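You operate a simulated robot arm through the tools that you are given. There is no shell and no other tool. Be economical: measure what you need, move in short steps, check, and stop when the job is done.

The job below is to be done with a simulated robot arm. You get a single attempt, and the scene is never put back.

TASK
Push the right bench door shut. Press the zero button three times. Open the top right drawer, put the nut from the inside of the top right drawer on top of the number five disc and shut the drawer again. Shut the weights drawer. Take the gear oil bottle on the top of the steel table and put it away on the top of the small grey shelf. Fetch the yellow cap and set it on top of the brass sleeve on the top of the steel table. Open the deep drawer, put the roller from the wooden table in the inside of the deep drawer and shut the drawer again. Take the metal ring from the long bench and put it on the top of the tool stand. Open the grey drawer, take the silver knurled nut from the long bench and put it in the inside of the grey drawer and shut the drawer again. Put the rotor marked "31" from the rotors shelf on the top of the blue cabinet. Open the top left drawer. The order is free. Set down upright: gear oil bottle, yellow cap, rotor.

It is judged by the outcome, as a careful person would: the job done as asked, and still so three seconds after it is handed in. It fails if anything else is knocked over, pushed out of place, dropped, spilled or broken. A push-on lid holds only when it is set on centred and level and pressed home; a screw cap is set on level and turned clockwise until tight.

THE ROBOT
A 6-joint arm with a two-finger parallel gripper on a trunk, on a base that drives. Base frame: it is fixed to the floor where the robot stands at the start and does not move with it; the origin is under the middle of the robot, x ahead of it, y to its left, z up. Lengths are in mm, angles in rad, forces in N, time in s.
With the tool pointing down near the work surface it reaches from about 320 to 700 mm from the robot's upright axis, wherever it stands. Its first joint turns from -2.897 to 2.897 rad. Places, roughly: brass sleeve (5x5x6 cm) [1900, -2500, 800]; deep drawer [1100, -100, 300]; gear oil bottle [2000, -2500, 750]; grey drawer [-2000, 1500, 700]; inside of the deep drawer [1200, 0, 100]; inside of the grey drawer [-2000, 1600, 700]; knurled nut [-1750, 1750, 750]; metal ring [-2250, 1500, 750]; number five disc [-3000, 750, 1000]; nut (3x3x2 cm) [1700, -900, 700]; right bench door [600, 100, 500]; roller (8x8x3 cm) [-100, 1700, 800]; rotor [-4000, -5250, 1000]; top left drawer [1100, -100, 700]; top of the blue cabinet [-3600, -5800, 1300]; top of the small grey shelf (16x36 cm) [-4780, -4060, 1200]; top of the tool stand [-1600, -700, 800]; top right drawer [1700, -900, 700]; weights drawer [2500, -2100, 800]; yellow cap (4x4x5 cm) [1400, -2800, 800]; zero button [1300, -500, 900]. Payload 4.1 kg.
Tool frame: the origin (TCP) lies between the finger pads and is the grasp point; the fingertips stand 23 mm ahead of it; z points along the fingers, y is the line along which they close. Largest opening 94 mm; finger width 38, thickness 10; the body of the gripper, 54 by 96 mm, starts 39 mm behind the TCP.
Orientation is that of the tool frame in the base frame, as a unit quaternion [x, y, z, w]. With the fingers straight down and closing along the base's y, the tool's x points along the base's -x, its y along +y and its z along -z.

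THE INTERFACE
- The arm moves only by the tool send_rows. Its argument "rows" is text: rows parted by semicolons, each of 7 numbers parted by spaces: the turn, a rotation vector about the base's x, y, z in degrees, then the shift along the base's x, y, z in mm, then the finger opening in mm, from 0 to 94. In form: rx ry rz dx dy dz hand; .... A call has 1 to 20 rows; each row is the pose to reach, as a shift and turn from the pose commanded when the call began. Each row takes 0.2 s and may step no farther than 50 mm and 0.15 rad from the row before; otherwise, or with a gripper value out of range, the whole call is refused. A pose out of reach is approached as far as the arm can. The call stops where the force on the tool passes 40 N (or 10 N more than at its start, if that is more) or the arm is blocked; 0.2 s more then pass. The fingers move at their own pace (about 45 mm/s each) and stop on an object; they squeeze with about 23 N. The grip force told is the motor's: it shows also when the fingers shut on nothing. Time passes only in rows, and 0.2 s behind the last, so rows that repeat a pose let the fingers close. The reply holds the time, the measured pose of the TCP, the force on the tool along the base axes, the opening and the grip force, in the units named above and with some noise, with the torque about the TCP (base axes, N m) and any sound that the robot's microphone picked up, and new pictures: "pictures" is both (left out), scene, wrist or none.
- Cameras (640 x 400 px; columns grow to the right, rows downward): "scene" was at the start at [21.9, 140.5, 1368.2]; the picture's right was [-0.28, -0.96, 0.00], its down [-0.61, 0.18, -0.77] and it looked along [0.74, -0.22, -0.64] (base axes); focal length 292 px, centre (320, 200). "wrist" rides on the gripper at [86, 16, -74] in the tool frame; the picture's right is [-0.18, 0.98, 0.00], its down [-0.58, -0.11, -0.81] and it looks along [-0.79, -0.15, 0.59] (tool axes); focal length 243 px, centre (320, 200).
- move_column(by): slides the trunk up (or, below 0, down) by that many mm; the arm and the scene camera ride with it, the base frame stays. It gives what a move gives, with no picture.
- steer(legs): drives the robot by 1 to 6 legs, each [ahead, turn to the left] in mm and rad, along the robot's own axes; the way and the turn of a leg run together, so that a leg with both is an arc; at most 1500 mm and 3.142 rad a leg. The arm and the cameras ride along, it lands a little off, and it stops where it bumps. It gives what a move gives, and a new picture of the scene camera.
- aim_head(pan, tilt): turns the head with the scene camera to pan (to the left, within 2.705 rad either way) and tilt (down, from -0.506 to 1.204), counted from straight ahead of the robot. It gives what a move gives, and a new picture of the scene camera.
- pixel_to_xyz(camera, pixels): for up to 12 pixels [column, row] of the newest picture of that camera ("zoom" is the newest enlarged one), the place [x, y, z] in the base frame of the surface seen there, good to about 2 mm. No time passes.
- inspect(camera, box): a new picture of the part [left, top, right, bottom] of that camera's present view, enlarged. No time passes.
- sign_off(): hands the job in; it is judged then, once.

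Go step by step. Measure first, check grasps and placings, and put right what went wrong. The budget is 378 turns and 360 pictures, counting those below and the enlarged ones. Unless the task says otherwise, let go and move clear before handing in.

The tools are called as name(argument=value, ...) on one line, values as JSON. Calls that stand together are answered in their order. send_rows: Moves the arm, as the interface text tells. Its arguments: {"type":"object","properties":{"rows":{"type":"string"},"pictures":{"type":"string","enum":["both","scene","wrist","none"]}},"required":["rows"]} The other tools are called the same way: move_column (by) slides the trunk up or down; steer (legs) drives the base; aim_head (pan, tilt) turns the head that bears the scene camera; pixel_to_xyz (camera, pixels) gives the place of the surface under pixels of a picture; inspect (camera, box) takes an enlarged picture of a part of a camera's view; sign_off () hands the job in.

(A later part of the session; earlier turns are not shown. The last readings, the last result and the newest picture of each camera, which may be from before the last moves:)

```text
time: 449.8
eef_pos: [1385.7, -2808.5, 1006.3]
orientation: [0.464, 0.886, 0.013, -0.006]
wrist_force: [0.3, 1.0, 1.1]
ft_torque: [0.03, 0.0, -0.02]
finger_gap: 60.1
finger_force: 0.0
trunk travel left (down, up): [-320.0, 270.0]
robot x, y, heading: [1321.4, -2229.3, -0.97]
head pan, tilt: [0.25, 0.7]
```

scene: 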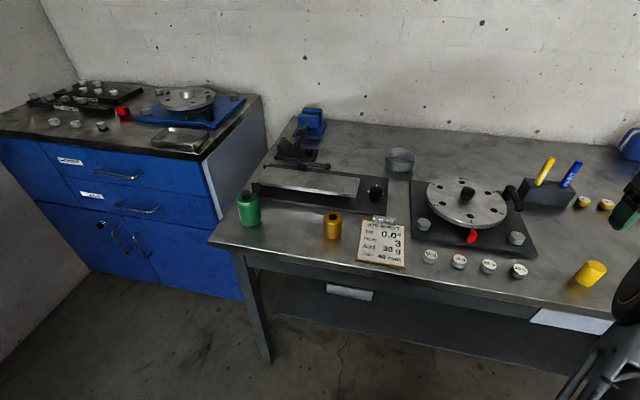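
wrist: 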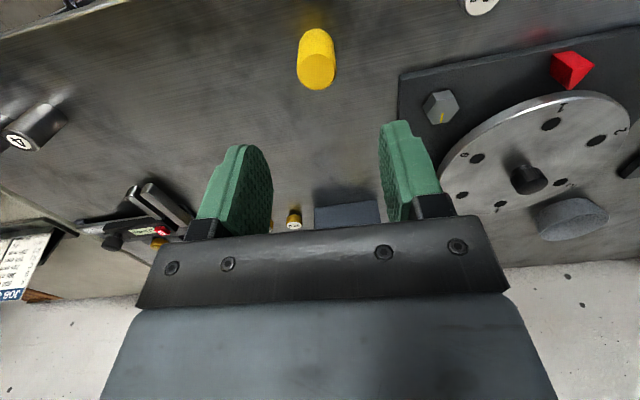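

The cap shows at wrist (316,60), scene (590,273). I enlarge and measure.

inspect(camera="scene", box=[550, 240, 640, 300])

pixel_to_xyz(camera="wrist", pixels=[[316, 52], [316, 88], [298, 70], [335, 70], [316, 33], [316, 70], [316, 110]])

pixel_to_xyz(camera="scene", pixels=[[596, 265], [590, 262], [607, 268], [596, 272], [580, 280], [333, 214], [333, 222], [326, 217], [341, 217], [333, 211]])

```text
6.67 times, centred on (595, 270) of scene
```

zoom: 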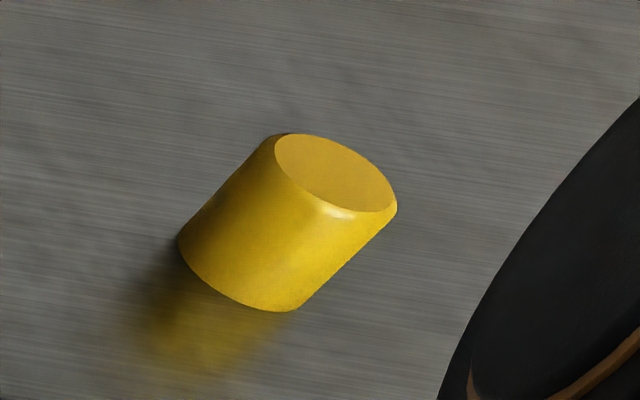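

```text
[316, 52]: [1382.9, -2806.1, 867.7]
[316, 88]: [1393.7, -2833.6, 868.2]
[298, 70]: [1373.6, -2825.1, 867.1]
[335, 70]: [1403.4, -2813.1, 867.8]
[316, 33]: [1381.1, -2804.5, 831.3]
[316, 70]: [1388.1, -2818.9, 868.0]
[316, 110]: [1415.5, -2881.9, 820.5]
```

```text
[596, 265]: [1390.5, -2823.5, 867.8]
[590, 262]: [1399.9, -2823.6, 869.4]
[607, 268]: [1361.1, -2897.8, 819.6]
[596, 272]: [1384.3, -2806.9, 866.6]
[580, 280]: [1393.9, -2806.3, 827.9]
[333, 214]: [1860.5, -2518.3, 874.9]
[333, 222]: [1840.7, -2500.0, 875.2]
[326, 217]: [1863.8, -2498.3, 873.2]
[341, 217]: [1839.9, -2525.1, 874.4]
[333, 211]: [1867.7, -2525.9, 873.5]
```

Cap centre (1388,-2820), 820–868 high. I level the hand (1.6° off), descend around it and grip.

send_rows(rows="-1.6 0 0 3 -11 -40 60; -1.6 0 0 3 -11 -85 60; -1.6 0 0 3 -11 -125 60; -1.6 0 0 3 -11 -150 60; -1.6 0 0 3 -11 -156 60", pictures="wrist")

```text
time: 451.0
eef_pos: [1390.1, -2820.1, 849.1]
orientation: [0.464, 0.886, 0.0, 0.0]
wrist_force: [0.3, 0.4, 0.5]
ft_torque: [0.03, 0.01, -0.02]
finger_gap: 60.0
finger_force: 0.0
trunk travel left (down, up): [-320.0, 270.0]
robot x, y, heading: [1320.8, -2224.5, -0.973]
head pan, tilt: [0.25, 0.7]
```

wrist: 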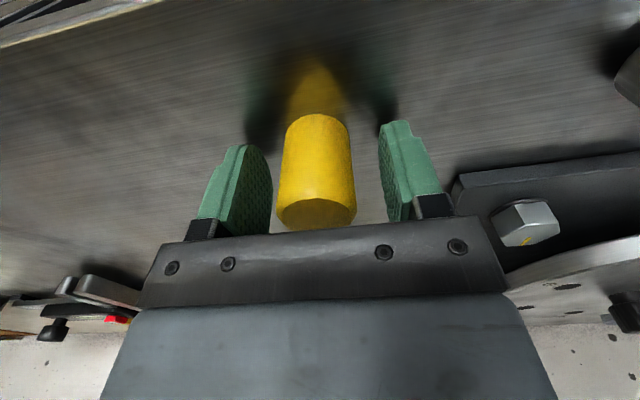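

The cap is between the fingers. I close and lift.

send_rows(rows="0 0 0 0 0 0 20; 0 0 0 0 0 0 20; 0 0 0 0 0 0 20; 0 0 0 0 0 0 20; 0 0 0 0 0 25 20; 0 0 0 0 0 70 20; 0 0 0 0 0 115 20", pictures="wrist")

```text
time: 452.6
eef_pos: [1389.8, -2821.3, 964.6]
orientation: [0.464, 0.886, -0.001, 0.0]
wrist_force: [0.0, 0.4, -0.2]
ft_torque: [-0.02, -0.01, 0.0]
finger_gap: 34.7
finger_force: 23.5
trunk travel left (down, up): [-320.0, 270.0]
robot x, y, heading: [1322.8, -2230.6, -0.974]
head pan, tilt: [0.25, 0.7]
```

wrist: 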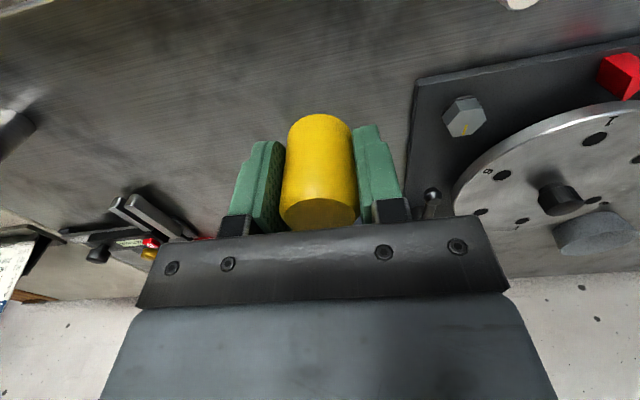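

The cap is held (34.7 mm). I carry it on a high path toward the sleeve, stopping just above.

send_rows(rows="0 0 0 20 22 30 20; 0 0 0 50 55 45 20; 0 0 0 80 90 45 20; 0 0 0 110 125 45 20; 0 0 0 145 160 45 20; 0 0 0 180 195 45 20; 0 0 0 220 222 45 20; 0 0 0 260 248 45 20; 0 0 0 300 268 45 20; 0 0 0 340 282 45 20; 0 0 0 385 292 45 20; 0 0 0 425 300 45 20; 0 0 0 461 308 45 20; 0 0 0 461 308 20 20; 0 0 0 461 308 0 20")

```text
time: 455.8
eef_pos: [1852.5, -2512.5, 964.4]
orientation: [0.464, 0.886, -0.001, 0.001]
wrist_force: [-0.4, -0.5, 0.1]
ft_torque: [0.0, 0.02, -0.02]
finger_gap: 34.6
finger_force: 22.4
trunk travel left (down, up): [-320.0, 270.0]
robot x, y, heading: [1324.4, -2227.4, -0.974]
head pan, tilt: [0.25, 0.7]
```

scene: 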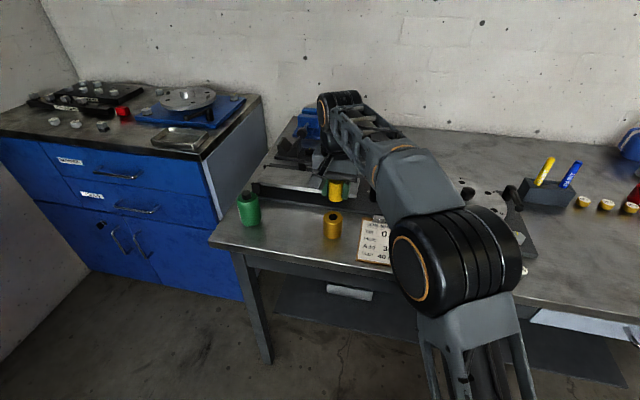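
wrist: 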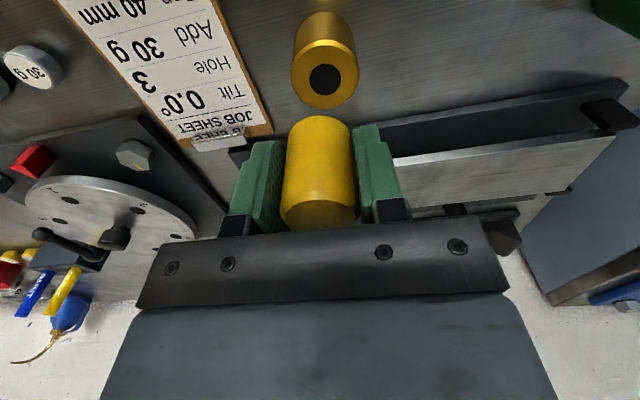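

Now the wrist sees the sleeve top at (324,75). I measure it precisely.

pixel_to_xyz(camera="wrist", pixels=[[324, 46], [324, 105], [294, 72], [355, 74], [324, 58], [324, 98], [302, 95], [346, 95]])

inspect(camera="scene", box=[290, 160, 380, 260])

```text
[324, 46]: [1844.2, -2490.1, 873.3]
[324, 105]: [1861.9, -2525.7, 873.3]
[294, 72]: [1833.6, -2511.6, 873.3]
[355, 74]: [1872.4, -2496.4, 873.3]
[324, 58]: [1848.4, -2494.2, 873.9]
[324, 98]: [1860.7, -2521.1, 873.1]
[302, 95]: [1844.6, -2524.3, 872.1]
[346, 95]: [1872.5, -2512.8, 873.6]
```

```text
4.00 times, centred on (335, 210) of scene
```

zoom: 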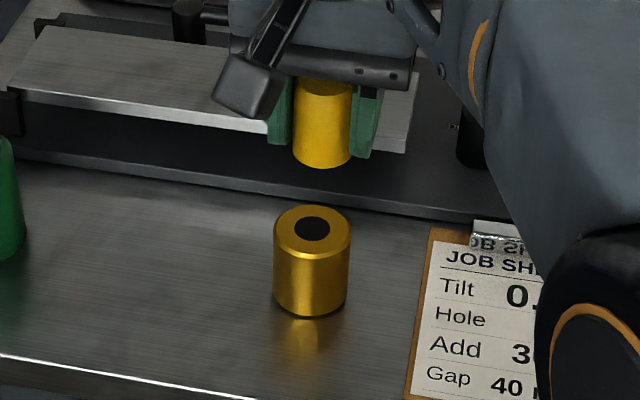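

I measure the cap in the grip, to align it with the sleeve centre (1853,-2507).

pixel_to_xyz(camera="wrist", pixels=[[319, 188], [319, 205], [319, 225], [285, 210], [352, 210], [319, 125], [300, 222], [338, 222]])

```text
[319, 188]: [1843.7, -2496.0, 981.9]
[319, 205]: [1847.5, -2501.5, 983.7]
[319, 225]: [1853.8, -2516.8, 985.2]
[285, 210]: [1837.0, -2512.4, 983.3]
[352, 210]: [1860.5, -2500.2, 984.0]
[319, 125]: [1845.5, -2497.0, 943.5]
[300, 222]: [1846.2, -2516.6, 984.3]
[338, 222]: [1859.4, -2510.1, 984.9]
```

The cap axis is about 4 mm toward -y of the sleeve's; I shift (+0.5,+4) and lower to 5 mm above.

send_rows(rows="0 0 0 0.5 4 -20 20; 0 0 0 0.5 4 -40 20; 0 0 0 0.5 4 -54 20; 0 0 0 0.5 4 -56 20")

inspect(camera="scene", box=[290, 170, 380, 260])

```text
time: 456.8
eef_pos: [1852.0, -2508.1, 907.1]
orientation: [0.464, 0.886, 0.0, 0.0]
wrist_force: [0.7, 0.2, 0.6]
ft_torque: [0.0, 0.02, -0.03]
finger_gap: 34.4
finger_force: 22.9
trunk travel left (down, up): [-320.0, 270.0]
robot x, y, heading: [1321.9, -2230.8, -0.978]
head pan, tilt: [0.25, 0.7]
```

scene: 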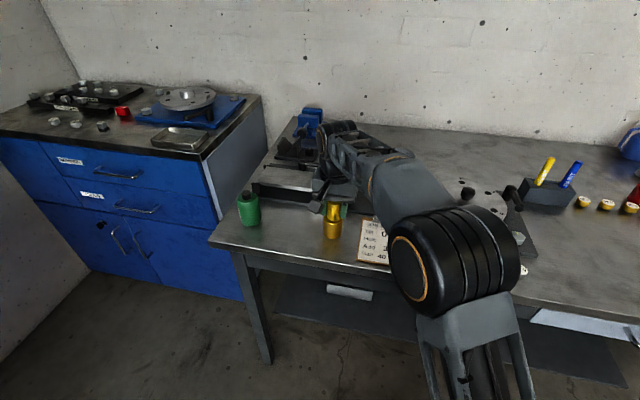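
wrist: 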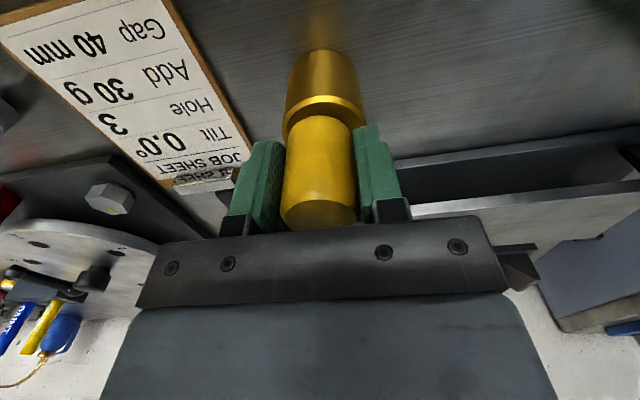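

```text
4.44 times, centred on (335, 215) of scene
```

zoom: 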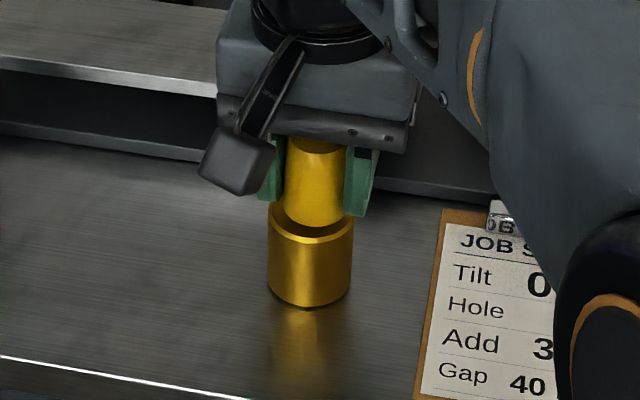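

The cap is about 2 mm to the right of the sleeve's centre; I shift +2 mm along the table and lower onto it.

send_rows(rows="0 0 0 1.7 1.2 0 20; 0 0 0 1.7 1.2 -2 20; 0 0 0 1.7 1.2 -3.5 20; 0 0 0 1.7 1.2 -5 20; 0 0 0 1.7 1.2 -6 20", pictures="wrist")

inspect(camera="scene", box=[290, 170, 380, 260])

```text
time: 458.0
eef_pos: [1853.4, -2507.3, 902.6]
orientation: [0.464, 0.886, 0.001, 0.0]
wrist_force: [0.3, 0.0, 0.1]
ft_torque: [-0.04, 0.02, -0.01]
finger_gap: 34.6
finger_force: 22.5
trunk travel left (down, up): [-320.0, 270.0]
robot x, y, heading: [1327.9, -2232.1, -0.976]
head pan, tilt: [0.25, 0.7]
```

wrist: 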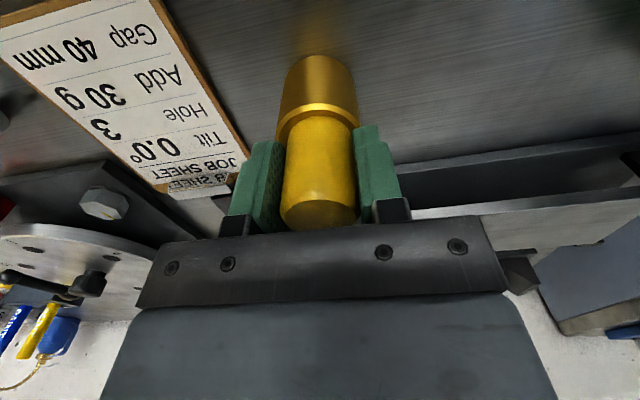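

```text
4.44 times, centred on (335, 215) of scene
```

zoom: 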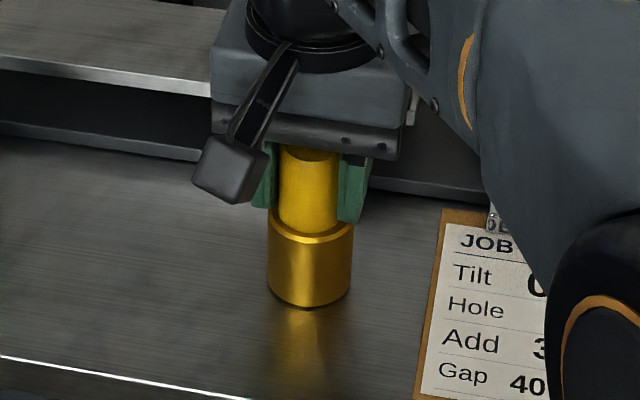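

Well centred now. I lower slowly to contact.

send_rows(rows="0 0 0 -0.4 -0.3 -1 20; 0 0 0 -0.4 -0.3 -2 20; 0 0 0 -0.4 -0.3 -3 20; 0 0 0 -0.4 -0.3 -4 20", pictures="none")

```text
time: 459.0
eef_pos: [1853.3, -2506.1, 900.1]
orientation: [0.464, 0.886, -0.001, 0.003]
wrist_force: [2.9, -1.1, 18.5]
ft_torque: [-0.11, -0.36, 0.05]
finger_gap: 34.7
finger_force: 23.0
trunk travel left (down, up): [-320.0, 270.0]
robot x, y, heading: [1323.6, -2228.4, -0.976]
head pan, tilt: [0.25, 0.7]
```

Contact with 18 N. I ease off and open, then rise.

send_rows(rows="0 0 0 0 0 0.8 20; 0 0 0 0 0 0.8 38; 0 0 0 0 0 0.8 50; 0 0 0 0 0 0.8 60; 0 0 0 0 0 0.8 60; 0 0 0 0 0 30 60; 0 0 0 0 0 75 60; 0 0 0 0 0 110 60")

inspect(camera="scene", box=[290, 170, 380, 260])

```text
time: 460.8
eef_pos: [1855.1, -2507.2, 1006.9]
orientation: [0.464, 0.886, 0.0, 0.0]
wrist_force: [0.2, 0.0, 0.6]
ft_torque: [-0.02, -0.02, -0.01]
finger_gap: 60.1
finger_force: 0.1
trunk travel left (down, up): [-320.0, 270.0]
robot x, y, heading: [1320.4, -2228.7, -0.976]
head pan, tilt: [0.25, 0.7]
```

scene: 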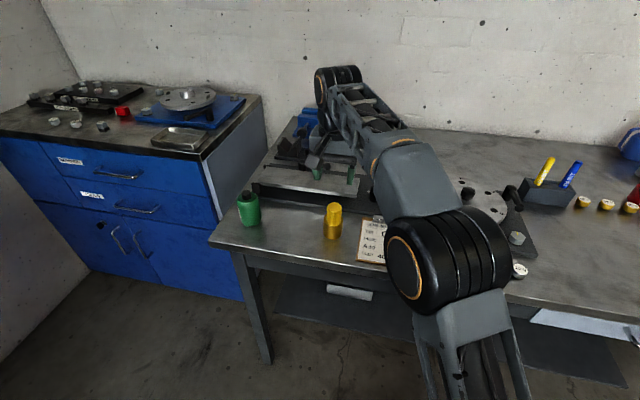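
wrist: 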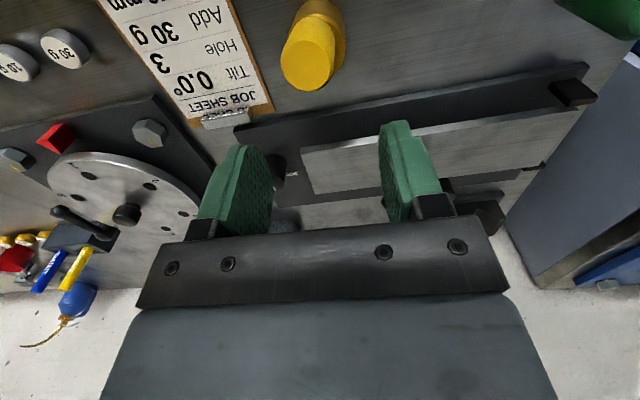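

```text
4.44 times, centred on (335, 215) of scene
```

zoom: 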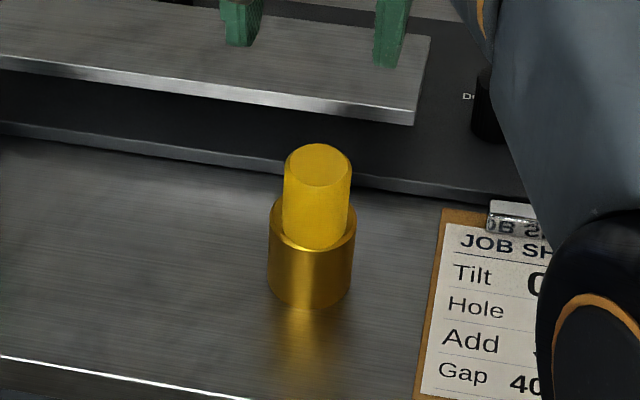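

The cap stands upright on the sleeve, slightly toward front-right. I measure how far off-centre.

pixel_to_xyz(camera="zoom", pixels=[[318, 147], [318, 184], [288, 165], [348, 166], [274, 215], [352, 225], [312, 252], [275, 225]])

pixel_to_xyz(camera="wrist", pixels=[[285, 58], [334, 50], [308, 28], [308, 88], [342, 45], [341, 20], [310, 60]])

```text
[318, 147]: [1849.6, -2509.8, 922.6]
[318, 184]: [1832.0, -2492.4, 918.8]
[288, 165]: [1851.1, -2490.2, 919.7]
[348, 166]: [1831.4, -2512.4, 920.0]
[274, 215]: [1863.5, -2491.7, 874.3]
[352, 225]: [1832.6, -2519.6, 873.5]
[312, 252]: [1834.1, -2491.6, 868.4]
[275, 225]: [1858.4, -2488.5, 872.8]
```

```text
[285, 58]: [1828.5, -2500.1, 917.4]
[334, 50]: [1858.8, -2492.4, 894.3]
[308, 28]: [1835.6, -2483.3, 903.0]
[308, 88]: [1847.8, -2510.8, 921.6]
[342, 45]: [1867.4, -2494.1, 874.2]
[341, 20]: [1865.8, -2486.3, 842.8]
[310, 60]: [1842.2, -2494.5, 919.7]
```

The cap seems a few mm forward-right yet stable. I retract the hand and shift the robot left along the table, for the bottle and a second look.

send_rows(rows="0 0 0 -25 35 0 60; 0 0 0 -50 70 0 60; 0 0 0 -75 105 0 60; 0 0 0 -100 140 0 60", pictures="none")

steer(legs=[[0, 1.6], [400, 0], [0, -1.57]])

aim_head(pan=0.0, tilt=0.8)

inspect(camera="scene", box=[240, 180, 400, 280])

```text
time: 461.8
eef_pos: [1755.0, -2365.9, 1008.0]
orientation: [0.464, 0.886, 0.0, 0.0]
wrist_force: [-0.2, -0.2, -0.2]
ft_torque: [-0.03, 0.03, 0.02]
finger_gap: 60.1
finger_force: 0.0
trunk travel left (down, up): [-320.0, 270.0]
robot x, y, heading: [1322.9, -2229.9, -0.974]
head pan, tilt: [0.25, 0.7]
```

```text
time: 472.0
eef_pos: [2079.8, -2110.1, 1007.7]
orientation: [0.442, 0.897, 0.0, 0.0]
wrist_force: [-0.5, -0.1, 0.0]
ft_torque: [-0.01, 0.01, -0.03]
finger_gap: 60.2
finger_force: 0.1
trunk travel left (down, up): [-320.0, 270.0]
robot x, y, heading: [1639.6, -1996.0, -0.923]
head pan, tilt: [0.25, 0.7]
```

scene: 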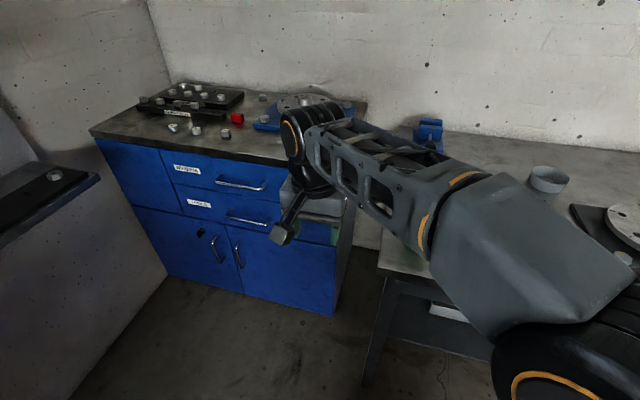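

```text
time: 472.8
eef_pos: [2081.0, -2110.9, 1008.1]
orientation: [0.441, 0.897, 0.0, 0.0]
wrist_force: [-0.3, 0.6, -0.3]
ft_torque: [0.03, 0.02, -0.01]
finger_gap: 60.0
finger_force: 0.1
trunk travel left (down, up): [-320.0, 270.0]
robot x, y, heading: [1640.1, -1996.5, -0.919]
head pan, tilt: [0.0, 0.799]
```

scene: 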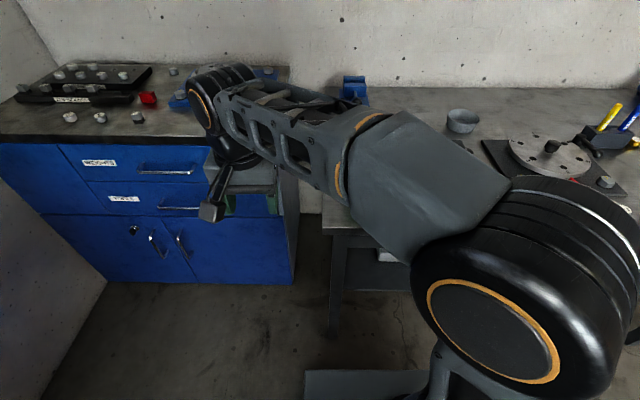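

```text
4.00 times, centred on (320, 230) of scene
```

zoom: 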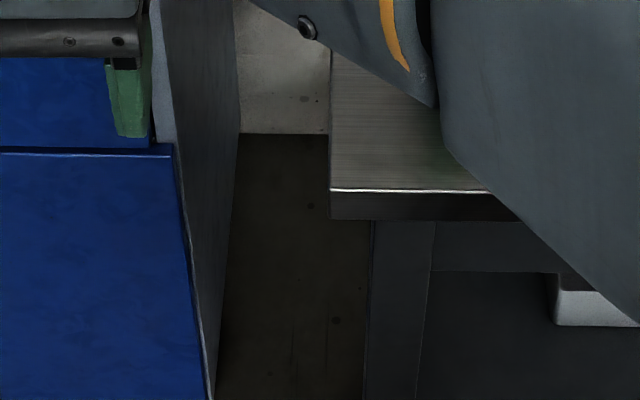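

I bring the hand round in front, between me and the table, so the wrist camera sees bottle and sleeve.

send_rows(rows="0 0 0 -15 -40 0 60; 0 0 0 -30 -80 0 60; 0 0 0 -50 -120 0 60; 0 0 0 -80 -155 0 60; 0 0 0 -115 -185 0 60; 0 0 0 -150 -212 0 60; 0 0 0 -161 -219 0 60")

```text
time: 474.4
eef_pos: [1918.1, -2328.9, 1007.1]
orientation: [0.442, 0.897, 0.0, 0.001]
wrist_force: [-0.2, 0.4, -1.1]
ft_torque: [0.01, 0.02, -0.01]
finger_gap: 60.0
finger_force: 0.1
trunk travel left (down, up): [-320.0, 270.0]
robot x, y, heading: [1642.0, -1995.7, -0.916]
head pan, tilt: [0.0, 0.799]
```

scene: 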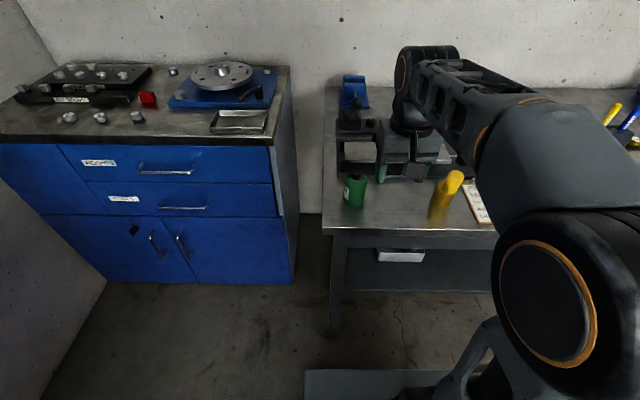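
wrist: 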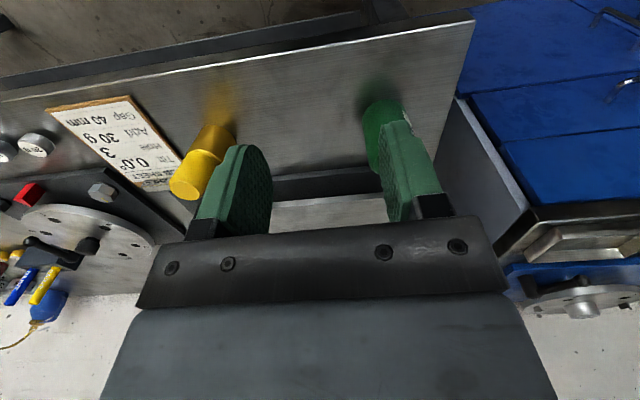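

inspect(camera="scene", box=[330, 150, 500, 240])

pixel_to_xyz(camera="zoom", pixels=[[455, 85], [425, 165], [440, 120], [445, 185], [400, 175]])

```text
3.76 times, centred on (415, 195) of scene
```

zoom: 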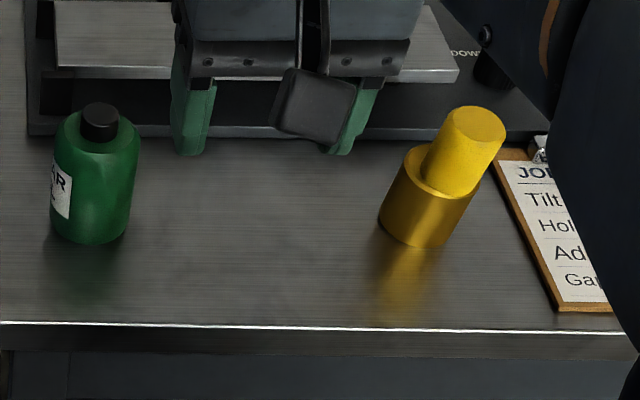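

```text
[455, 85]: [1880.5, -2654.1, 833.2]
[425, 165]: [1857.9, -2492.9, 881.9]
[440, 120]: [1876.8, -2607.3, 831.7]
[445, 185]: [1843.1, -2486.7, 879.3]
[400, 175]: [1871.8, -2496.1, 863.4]
```

The cap rests a few mm off the sleeve axis but fully supported and upright; I leave it. Now I measure the bottle.

pixel_to_xyz(camera="zoom", pixels=[[100, 110], [100, 125], [60, 150], [135, 150], [95, 180], [90, 235], [60, 200], [127, 200], [78, 128], [122, 128]])

pixel_to_xyz(camera="wrist", pixels=[[375, 140], [383, 115], [370, 125], [385, 104]])

```text
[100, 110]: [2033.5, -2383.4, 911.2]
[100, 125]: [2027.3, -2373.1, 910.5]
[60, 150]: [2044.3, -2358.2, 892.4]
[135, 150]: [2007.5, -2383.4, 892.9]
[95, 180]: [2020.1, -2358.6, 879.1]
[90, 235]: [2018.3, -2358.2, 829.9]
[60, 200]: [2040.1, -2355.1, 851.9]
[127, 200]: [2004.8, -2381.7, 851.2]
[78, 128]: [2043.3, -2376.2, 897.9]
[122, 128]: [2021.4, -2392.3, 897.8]
```

```text
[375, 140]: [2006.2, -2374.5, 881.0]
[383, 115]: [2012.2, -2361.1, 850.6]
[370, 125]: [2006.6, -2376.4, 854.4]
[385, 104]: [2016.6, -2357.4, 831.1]
```

Bottle axis ≈ (2031,-2380), body 50 mm wide, 820–893. I move above it and descend around its body.

send_rows(rows="0 0 0 38 -17 0 75; 0 0 0 76 -34 0 75; 0 0 0 113 -51 0 75; 0 0 0 113 -51 -40 75")

```text
time: 475.4
eef_pos: [2033.2, -2377.7, 969.1]
orientation: [0.441, 0.897, 0.0, 0.0]
wrist_force: [0.1, -0.1, -0.3]
ft_torque: [0.01, -0.03, 0.02]
finger_gap: 74.9
finger_force: 0.1
trunk travel left (down, up): [-320.0, 270.0]
robot x, y, heading: [1643.8, -1997.0, -0.92]
head pan, tilt: [0.0, 0.799]
```

scene: 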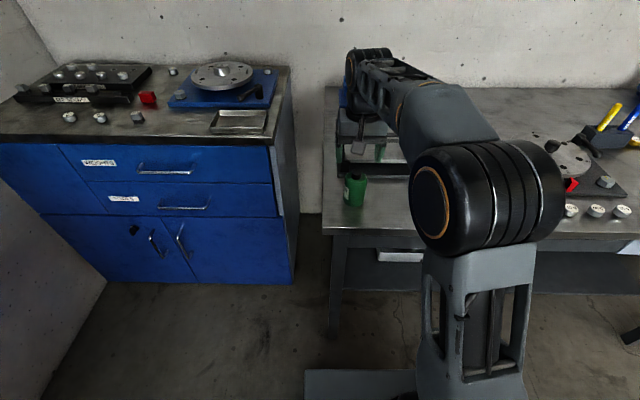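
wrist: 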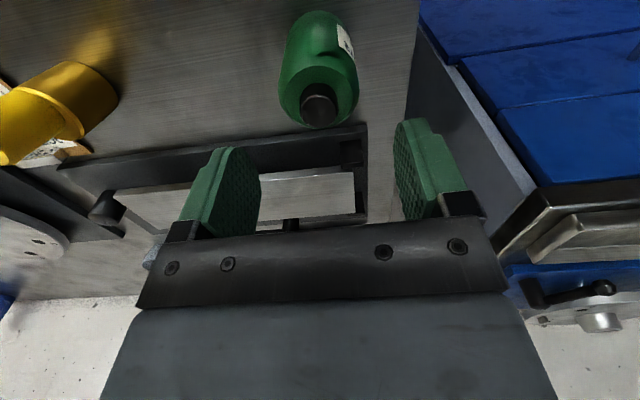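

pixel_to_xyz(camera="wrist", pixels=[[319, 95], [319, 115], [283, 90], [357, 88], [319, 60], [319, 35]])

```text
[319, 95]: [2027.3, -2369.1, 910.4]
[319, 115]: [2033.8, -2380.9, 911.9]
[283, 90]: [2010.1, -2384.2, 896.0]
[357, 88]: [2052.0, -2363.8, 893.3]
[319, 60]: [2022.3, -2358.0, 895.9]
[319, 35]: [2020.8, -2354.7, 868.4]
```

Aligned. The palm must clear the bottle cap (911), so I descend to TCP 878 and grip there.

send_rows(rows="0 0 0 0 1 -35 75; 0 0 0 0 1 -70 75; 0 0 0 0 1 -91 75; 0 0 0 0 1 -91 30; 0 0 0 0 1 -91 30; 0 0 0 0 1 -91 30; 0 0 0 0 1 -91 30; 0 0 0 0 1 -70 30; 0 0 0 0 1 -30 30", pictures="wrist")

```text
time: 477.4
eef_pos: [2032.6, -2379.9, 936.4]
orientation: [0.442, 0.897, 0.0, 0.001]
wrist_force: [1.1, 0.0, -2.5]
ft_torque: [0.0, -0.02, 0.01]
finger_gap: 53.1
finger_force: 23.5
trunk travel left (down, up): [-320.0, 270.0]
robot x, y, heading: [1639.9, -1993.0, -0.922]
head pan, tilt: [0.0, 0.799]
```

wrist: 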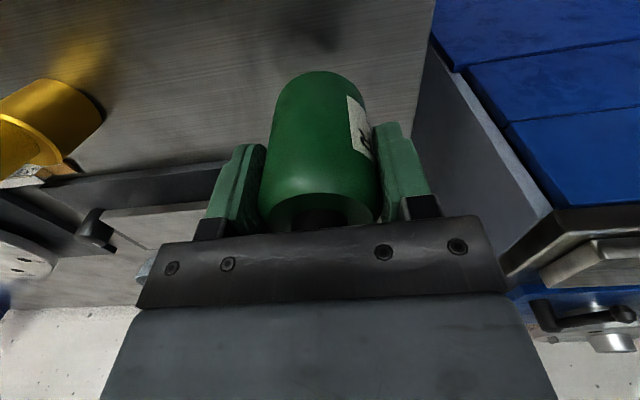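

The bottle is held upright. I retract it and drive out across the floor, then look for the way to the grey shelf.

send_rows(rows="0 0 0 -25 25 20 30; 0 0 0 -50 50 40 30; 0 0 0 -75 75 60 30; 0 0 0 -95 95 70 30", pictures="none")

steer(legs=[[-200, 0], [0, -2.51], [1500, 0], [700, 0]])

aim_head(pan=0.95, tilt=0.35)

```text
time: 478.4
eef_pos: [1937.7, -2284.3, 1008.5]
orientation: [0.441, 0.897, 0.0, 0.0]
wrist_force: [0.8, -1.0, -1.8]
ft_torque: [0.06, 0.01, 0.01]
finger_gap: 53.1
finger_force: 23.3
trunk travel left (down, up): [-320.0, 270.0]
robot x, y, heading: [1640.6, -1997.0, -0.923]
head pan, tilt: [0.0, 0.799]
```

```text
time: 496.3
eef_pos: [-985.7, -1157.7, 1007.2]
orientation: [0.99, -0.14, 0.0, 0.0]
wrist_force: [1.3, -0.6, -2.6]
ft_torque: [-0.01, -0.01, 0.0]
finger_gap: 52.7
finger_force: 23.2
trunk travel left (down, up): [-320.0, 270.0]
robot x, y, heading: [-572.4, -1216.6, 2.85]
head pan, tilt: [0.0, 0.799]
```

scene: 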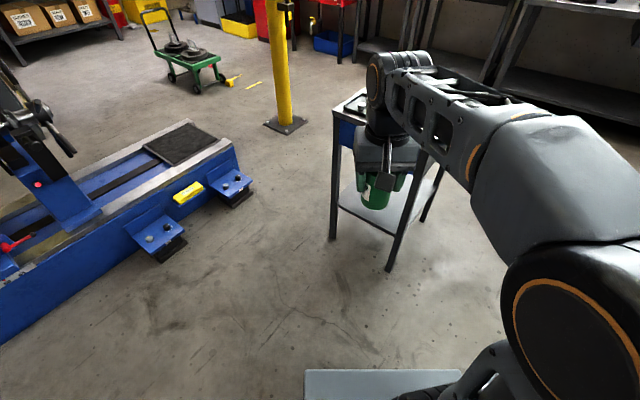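

```text
time: 497.5
eef_pos: [-987.0, -1158.6, 1008.0]
orientation: [0.99, -0.142, 0.0, 0.0]
wrist_force: [-0.5, 0.4, -1.2]
ft_torque: [-0.01, -0.05, 0.02]
finger_gap: 52.7
finger_force: 22.7
trunk travel left (down, up): [-320.0, 270.0]
robot x, y, heading: [-575.9, -1217.4, 2.855]
head pan, tilt: [0.949, 0.351]
```

scene: 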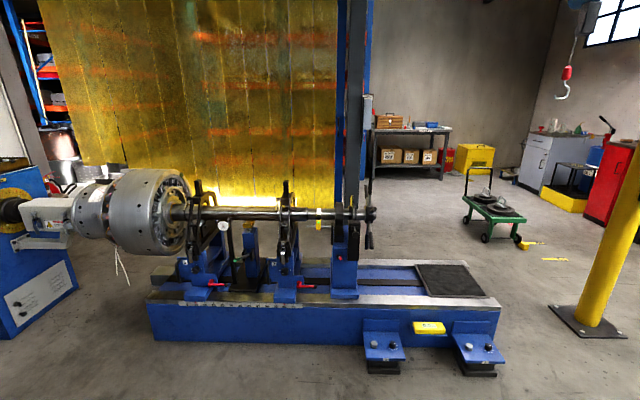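

I measure the post, machine's right end, carton table and floor gap to plan the way behind the curtain.

pixel_to_xyz(camera="scene", pixels=[[350, 165], [365, 100], [370, 190], [415, 180], [495, 310], [480, 360], [490, 240], [595, 300], [440, 175], [200, 150], [410, 130], [520, 180]])

inspect(camera="scene", box=[320, 50, 560, 250])

```text
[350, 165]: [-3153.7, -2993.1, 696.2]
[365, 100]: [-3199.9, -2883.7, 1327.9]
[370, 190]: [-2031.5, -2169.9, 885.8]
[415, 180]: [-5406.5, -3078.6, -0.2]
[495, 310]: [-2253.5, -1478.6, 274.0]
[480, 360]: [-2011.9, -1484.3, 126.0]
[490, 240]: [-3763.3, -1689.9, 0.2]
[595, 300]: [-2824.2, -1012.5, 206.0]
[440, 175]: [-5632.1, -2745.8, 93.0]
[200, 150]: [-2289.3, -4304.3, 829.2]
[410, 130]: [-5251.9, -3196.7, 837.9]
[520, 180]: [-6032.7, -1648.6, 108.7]
```

```text
2.00 times, centred on (440, 150) of scene
```

zoom: 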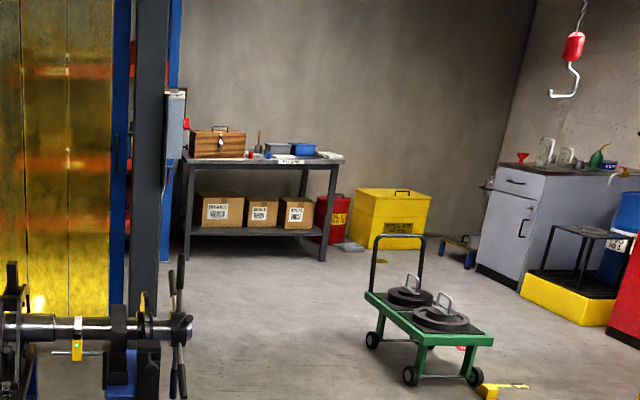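

The grey shelf lies behind the curtain, reached round the machine's right end. I plan a route: past the tool stand's far side, between the yellow post and machine. First legs.

steer(legs=[[0, -0.646], [1500, 0], [50, 0], [0, 1.578], [1000, 0], [0, 0.516]])

aim_head(pan=0.1, tilt=0.4)

```text
time: 516.6
eef_pos: [-2564.3, -798.0, 1008.2]
orientation: [0.933, 0.36, -0.001, -0.001]
wrist_force: [0.3, -0.2, -1.9]
ft_torque: [-0.02, 0.01, -0.02]
finger_gap: 52.9
finger_force: 22.6
trunk travel left (down, up): [-320.0, 270.0]
robot x, y, heading: [-2302.6, -479.5, -2.409]
head pan, tilt: [0.949, 0.351]
stopped in leg 6: the robot was blocked; the commanded pose is now the measured one
```

scene: 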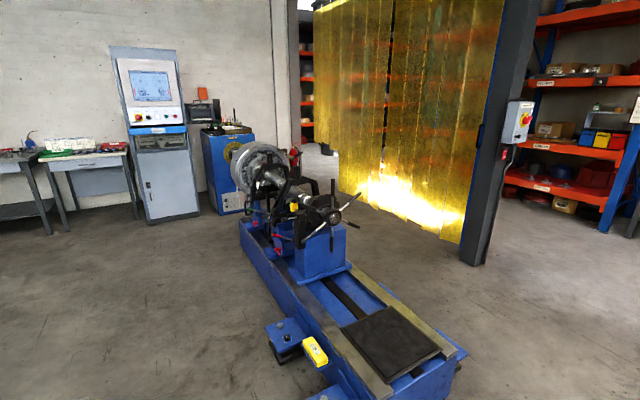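

```text
time: 517.8
eef_pos: [-2565.9, -796.8, 1008.6]
orientation: [0.933, 0.36, -0.002, -0.001]
wrist_force: [-0.6, 0.3, -2.7]
ft_torque: [-0.01, -0.02, -0.01]
finger_gap: 52.7
finger_force: 23.4
trunk travel left (down, up): [-320.0, 270.0]
robot x, y, heading: [-2299.4, -480.1, -2.411]
head pan, tilt: [0.099, 0.4]
```

scene: 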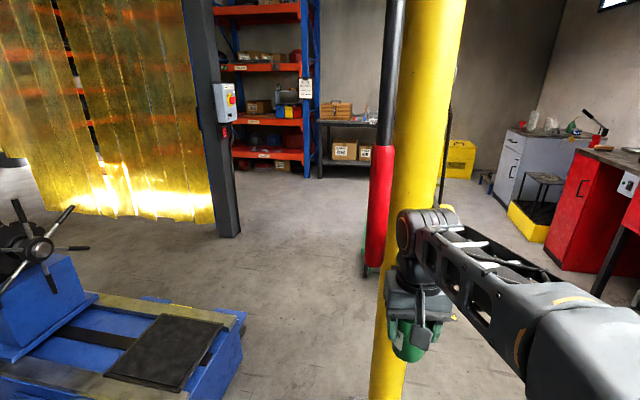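

The turn was blocked. The yellow post and a red/black rod by it (380,200) are close to the hand; I measure them.

pixel_to_xyz(camera="scene", pixels=[[380, 220], [393, 60], [425, 150], [405, 250], [390, 380], [372, 270], [230, 330], [160, 360]])

aim_head(pan=-0.6, tilt=0.9)

aim_head(pan=1.2, tilt=1.0)

```text
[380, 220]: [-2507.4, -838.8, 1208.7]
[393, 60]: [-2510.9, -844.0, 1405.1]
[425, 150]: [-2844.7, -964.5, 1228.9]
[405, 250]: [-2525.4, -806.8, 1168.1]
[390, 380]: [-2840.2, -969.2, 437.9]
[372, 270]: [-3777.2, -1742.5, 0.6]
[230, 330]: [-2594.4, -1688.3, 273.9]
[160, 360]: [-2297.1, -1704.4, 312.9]
```

```text
time: 518.8
eef_pos: [-2565.5, -798.0, 1008.1]
orientation: [0.933, 0.36, -0.001, -0.001]
wrist_force: [0.5, 0.8, -1.9]
ft_torque: [0.02, -0.02, 0.03]
finger_gap: 52.4
finger_force: 23.1
trunk travel left (down, up): [-320.0, 270.0]
robot x, y, heading: [-2299.0, -480.9, -2.415]
head pan, tilt: [-0.6, 0.901]
```

scene: 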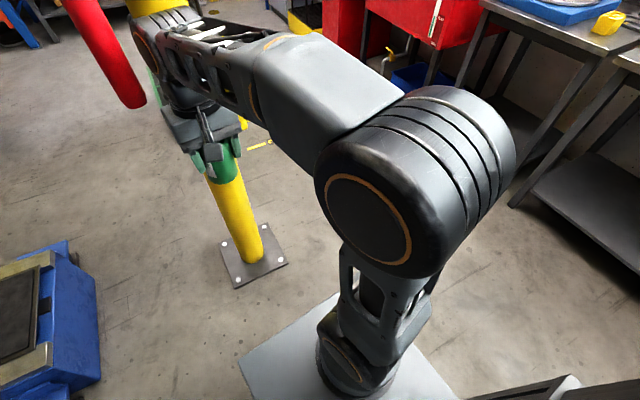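

```text
time: 520.6
eef_pos: [-2564.8, -798.3, 1008.4]
orientation: [0.933, 0.36, -0.001, -0.002]
wrist_force: [-0.7, -0.5, -2.7]
ft_torque: [0.03, -0.01, 0.01]
finger_gap: 52.5
finger_force: 23.1
trunk travel left (down, up): [-320.0, 270.0]
robot x, y, heading: [-2298.8, -475.6, -2.414]
head pan, tilt: [1.201, 1.0]
```

scene: 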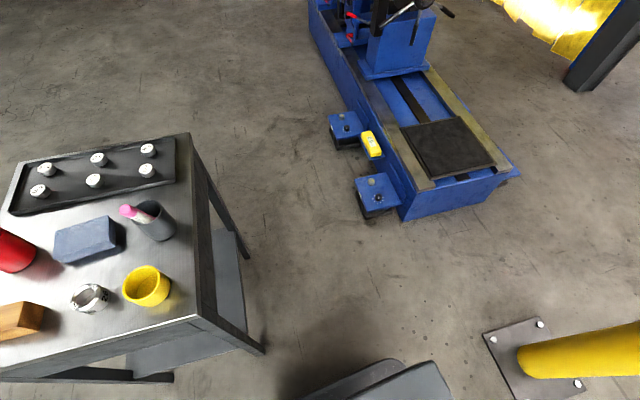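

A hanging red hoist pendant near (-2507,-839) bumped the wrist. I look at it and find its lower end.

aim_head(pan=-0.1, tilt=0.6)

```text
time: 522.1
eef_pos: [-2564.8, -796.7, 1009.9]
orientation: [0.933, 0.36, -0.002, -0.002]
wrist_force: [1.2, 0.0, -1.6]
ft_torque: [0.05, -0.02, 0.03]
finger_gap: 52.2
finger_force: 22.6
trunk travel left (down, up): [-320.0, 270.0]
robot x, y, heading: [-2302.4, -477.8, -2.41]
head pan, tilt: [-0.099, 0.6]
```

scene: 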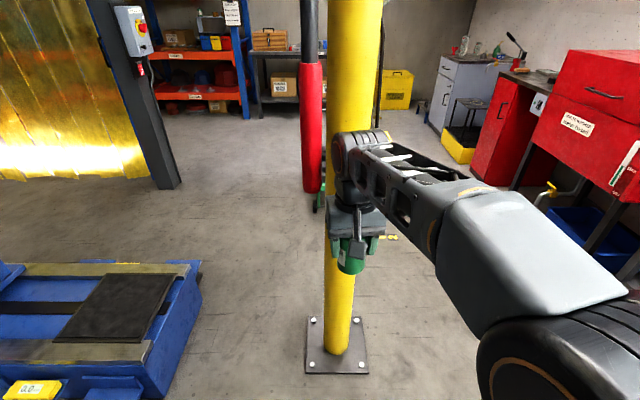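

pixel_to_xyz(camera="scene", pixels=[[312, 185], [312, 150], [312, 100], [310, 40], [338, 100], [340, 330], [345, 160], [190, 275], [120, 390]])

aim_head(pan=-0.1, tilt=-0.3)

```text
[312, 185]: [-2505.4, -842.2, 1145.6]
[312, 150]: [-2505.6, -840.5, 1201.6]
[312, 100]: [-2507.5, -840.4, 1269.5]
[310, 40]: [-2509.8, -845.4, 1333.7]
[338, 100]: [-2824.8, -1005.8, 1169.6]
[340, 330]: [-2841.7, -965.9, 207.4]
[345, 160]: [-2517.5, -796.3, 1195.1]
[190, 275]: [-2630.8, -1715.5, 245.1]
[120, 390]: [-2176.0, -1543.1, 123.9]
```

```text
time: 523.3
eef_pos: [-2566.9, -796.2, 1009.4]
orientation: [0.933, 0.36, -0.002, -0.001]
wrist_force: [0.3, -0.9, -1.4]
ft_torque: [0.02, -0.02, -0.01]
finger_gap: 52.6
finger_force: 22.9
trunk travel left (down, up): [-320.0, 270.0]
robot x, y, heading: [-2300.6, -478.7, -2.411]
head pan, tilt: [-0.099, -0.3]
```

scene: 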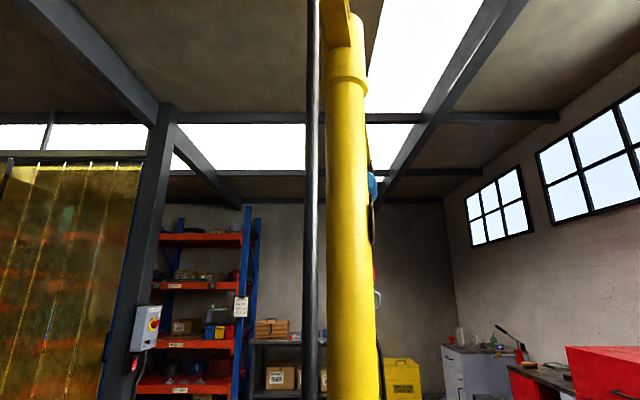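

A rod hangs from the jib at (-2507,-841), lower end z≈1135, touching my wrist. I turn back a little and lower the trunk fully, so everything passes beneath it.

steer(legs=[[0, -0.08]])

move_column(by=-315)

aim_head(pan=0.1, tilt=0.1)

```text
time: 524.2
eef_pos: [-2591.2, -774.9, 1008.7]
orientation: [0.947, 0.322, -0.001, -0.002]
wrist_force: [0.5, 0.7, -1.2]
ft_torque: [0.04, 0.0, 0.0]
finger_gap: 52.5
finger_force: 23.0
trunk travel left (down, up): [-320.0, 270.0]
robot x, y, heading: [-2300.2, -482.2, -2.493]
head pan, tilt: [-0.099, -0.3]
```

scene: 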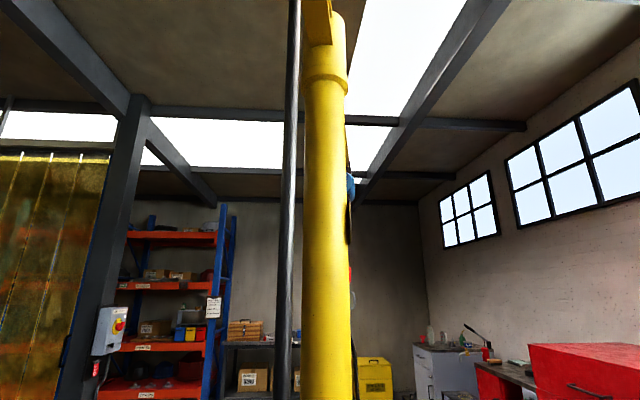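

```text
time: 527.3
eef_pos: [-2590.2, -774.7, 693.8]
orientation: [0.947, 0.322, -0.002, -0.001]
wrist_force: [-0.1, 0.0, -1.9]
ft_torque: [-0.01, -0.03, 0.01]
finger_gap: 52.7
finger_force: 23.3
trunk travel left (down, up): [-5.0, 585.0]
robot x, y, heading: [-2297.3, -482.5, -2.494]
head pan, tilt: [-0.099, -0.3]
```

```text
time: 528.2
eef_pos: [-2590.5, -773.9, 693.1]
orientation: [0.946, 0.323, -0.001, -0.002]
wrist_force: [-0.7, -0.4, -2.0]
ft_torque: [0.07, -0.04, -0.02]
finger_gap: 52.6
finger_force: 22.8
trunk travel left (down, up): [-5.0, 585.0]
robot x, y, heading: [-2304.3, -480.5, -2.49]
head pan, tilt: [0.099, 0.099]
```

scene: 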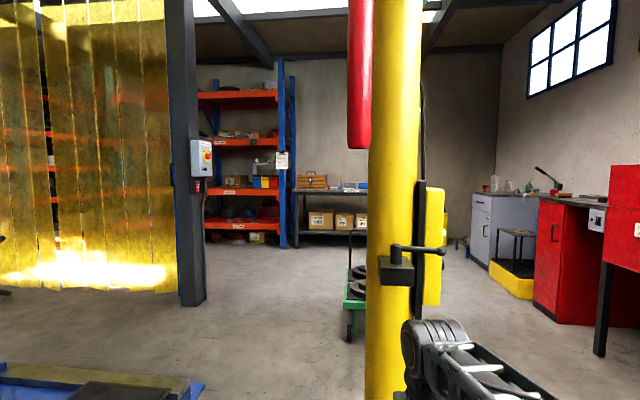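

The camera is below the rod's end now, so I can pass. I go round: toward the machine side, then between machine and post, on past the curtain's end.

steer(legs=[[0, 1.129], [499, 0], [0, -0.991], [608, 0]])

```text
time: 539.4
eef_pos: [-2841.5, -1723.9, 693.3]
orientation: [0.918, 0.397, -0.002, -0.001]
wrist_force: [1.5, 0.0, -2.9]
ft_torque: [-0.01, 0.03, -0.03]
finger_gap: 52.5
finger_force: 22.9
trunk travel left (down, up): [-5.0, 585.0]
robot x, y, heading: [-2626.1, -1364.4, -2.295]
head pan, tilt: [0.099, 0.099]
```

scene: 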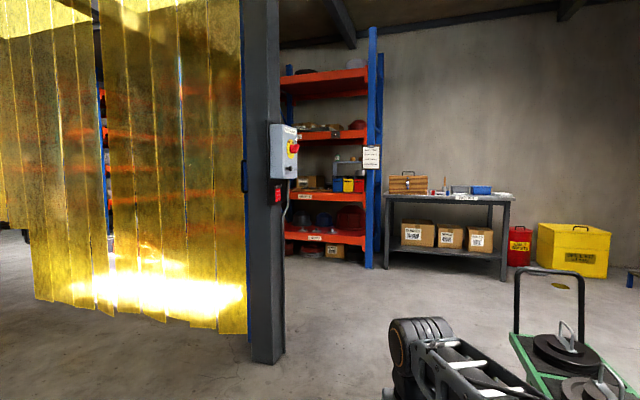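

Past the obstacles. I continue toward the area behind the curtain.

steer(legs=[[0, -0.028], [1190, 0], [0, 0.24]])

aim_head(pan=-0.1, tilt=0.0)

```text
time: 542.3
eef_pos: [-3020.1, -1901.6, 693.8]
orientation: [0.919, 0.394, -0.002, -0.001]
wrist_force: [0.2, 0.1, -1.3]
ft_torque: [0.01, -0.01, -0.02]
finger_gap: 52.5
finger_force: 22.3
trunk travel left (down, up): [-5.0, 585.0]
robot x, y, heading: [-2819.7, -1522.2, -2.108]
head pan, tilt: [0.099, 0.099]
stopped in leg 2: the robot was blocked; the commanded pose is now the measured one
```

scene: 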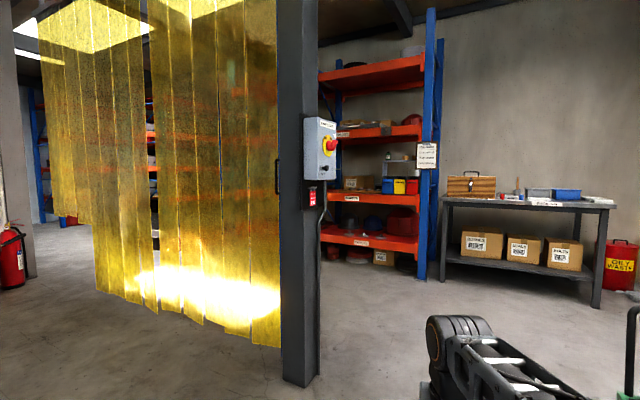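

```text
time: 543.0
eef_pos: [-3020.0, -1901.1, 694.4]
orientation: [0.919, 0.394, -0.002, -0.001]
wrist_force: [-0.5, 0.0, -1.9]
ft_torque: [-0.02, -0.01, -0.02]
finger_gap: 52.5
finger_force: 22.9
trunk travel left (down, up): [-5.0, 585.0]
robot x, y, heading: [-2823.4, -1525.5, -2.116]
head pan, tilt: [-0.099, 0.0]
```

scene: 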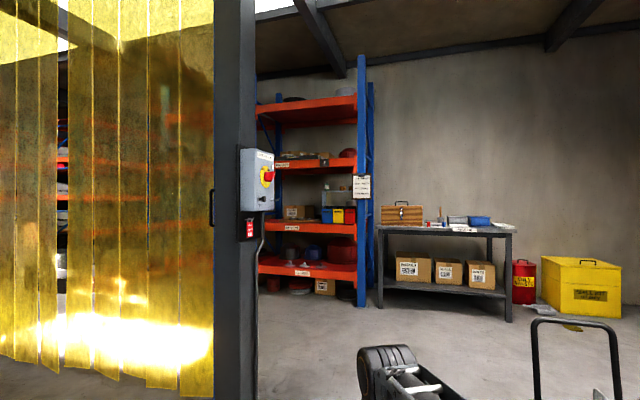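

Blocked again, likely by the trolley on my right. I look down and measure it.

aim_head(pan=-0.8, tilt=0.7)

aim_head(pan=0.3, tilt=1.0)

```text
time: 544.1
eef_pos: [-3020.9, -1901.8, 694.1]
orientation: [0.919, 0.394, -0.003, 0.0]
wrist_force: [-0.3, -0.2, -2.4]
ft_torque: [0.01, 0.01, -0.03]
finger_gap: 52.4
finger_force: 22.7
trunk travel left (down, up): [-5.0, 585.0]
robot x, y, heading: [-2820.5, -1522.3, -2.11]
head pan, tilt: [-0.799, 0.7]
```

scene: 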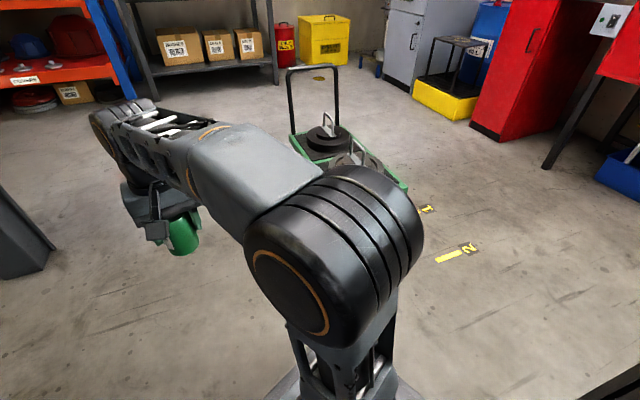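

```text
time: 545.4
eef_pos: [-3019.3, -1901.3, 693.2]
orientation: [0.919, 0.394, -0.002, -0.001]
wrist_force: [1.0, -0.3, -1.8]
ft_torque: [0.01, 0.04, 0.0]
finger_gap: 52.4
finger_force: 22.8
trunk travel left (down, up): [-5.0, 585.0]
robot x, y, heading: [-2821.0, -1524.1, -2.116]
head pan, tilt: [0.3, 1.0]
```

scene: 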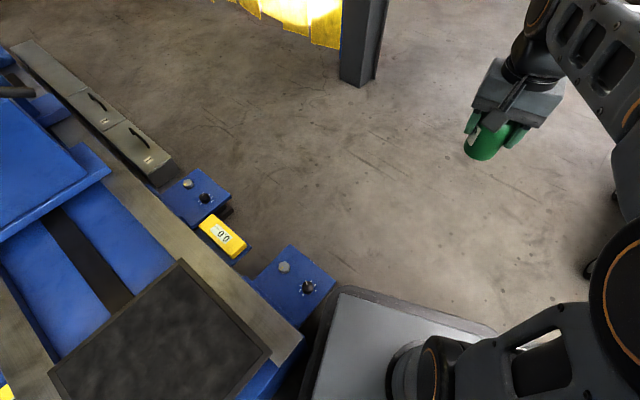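

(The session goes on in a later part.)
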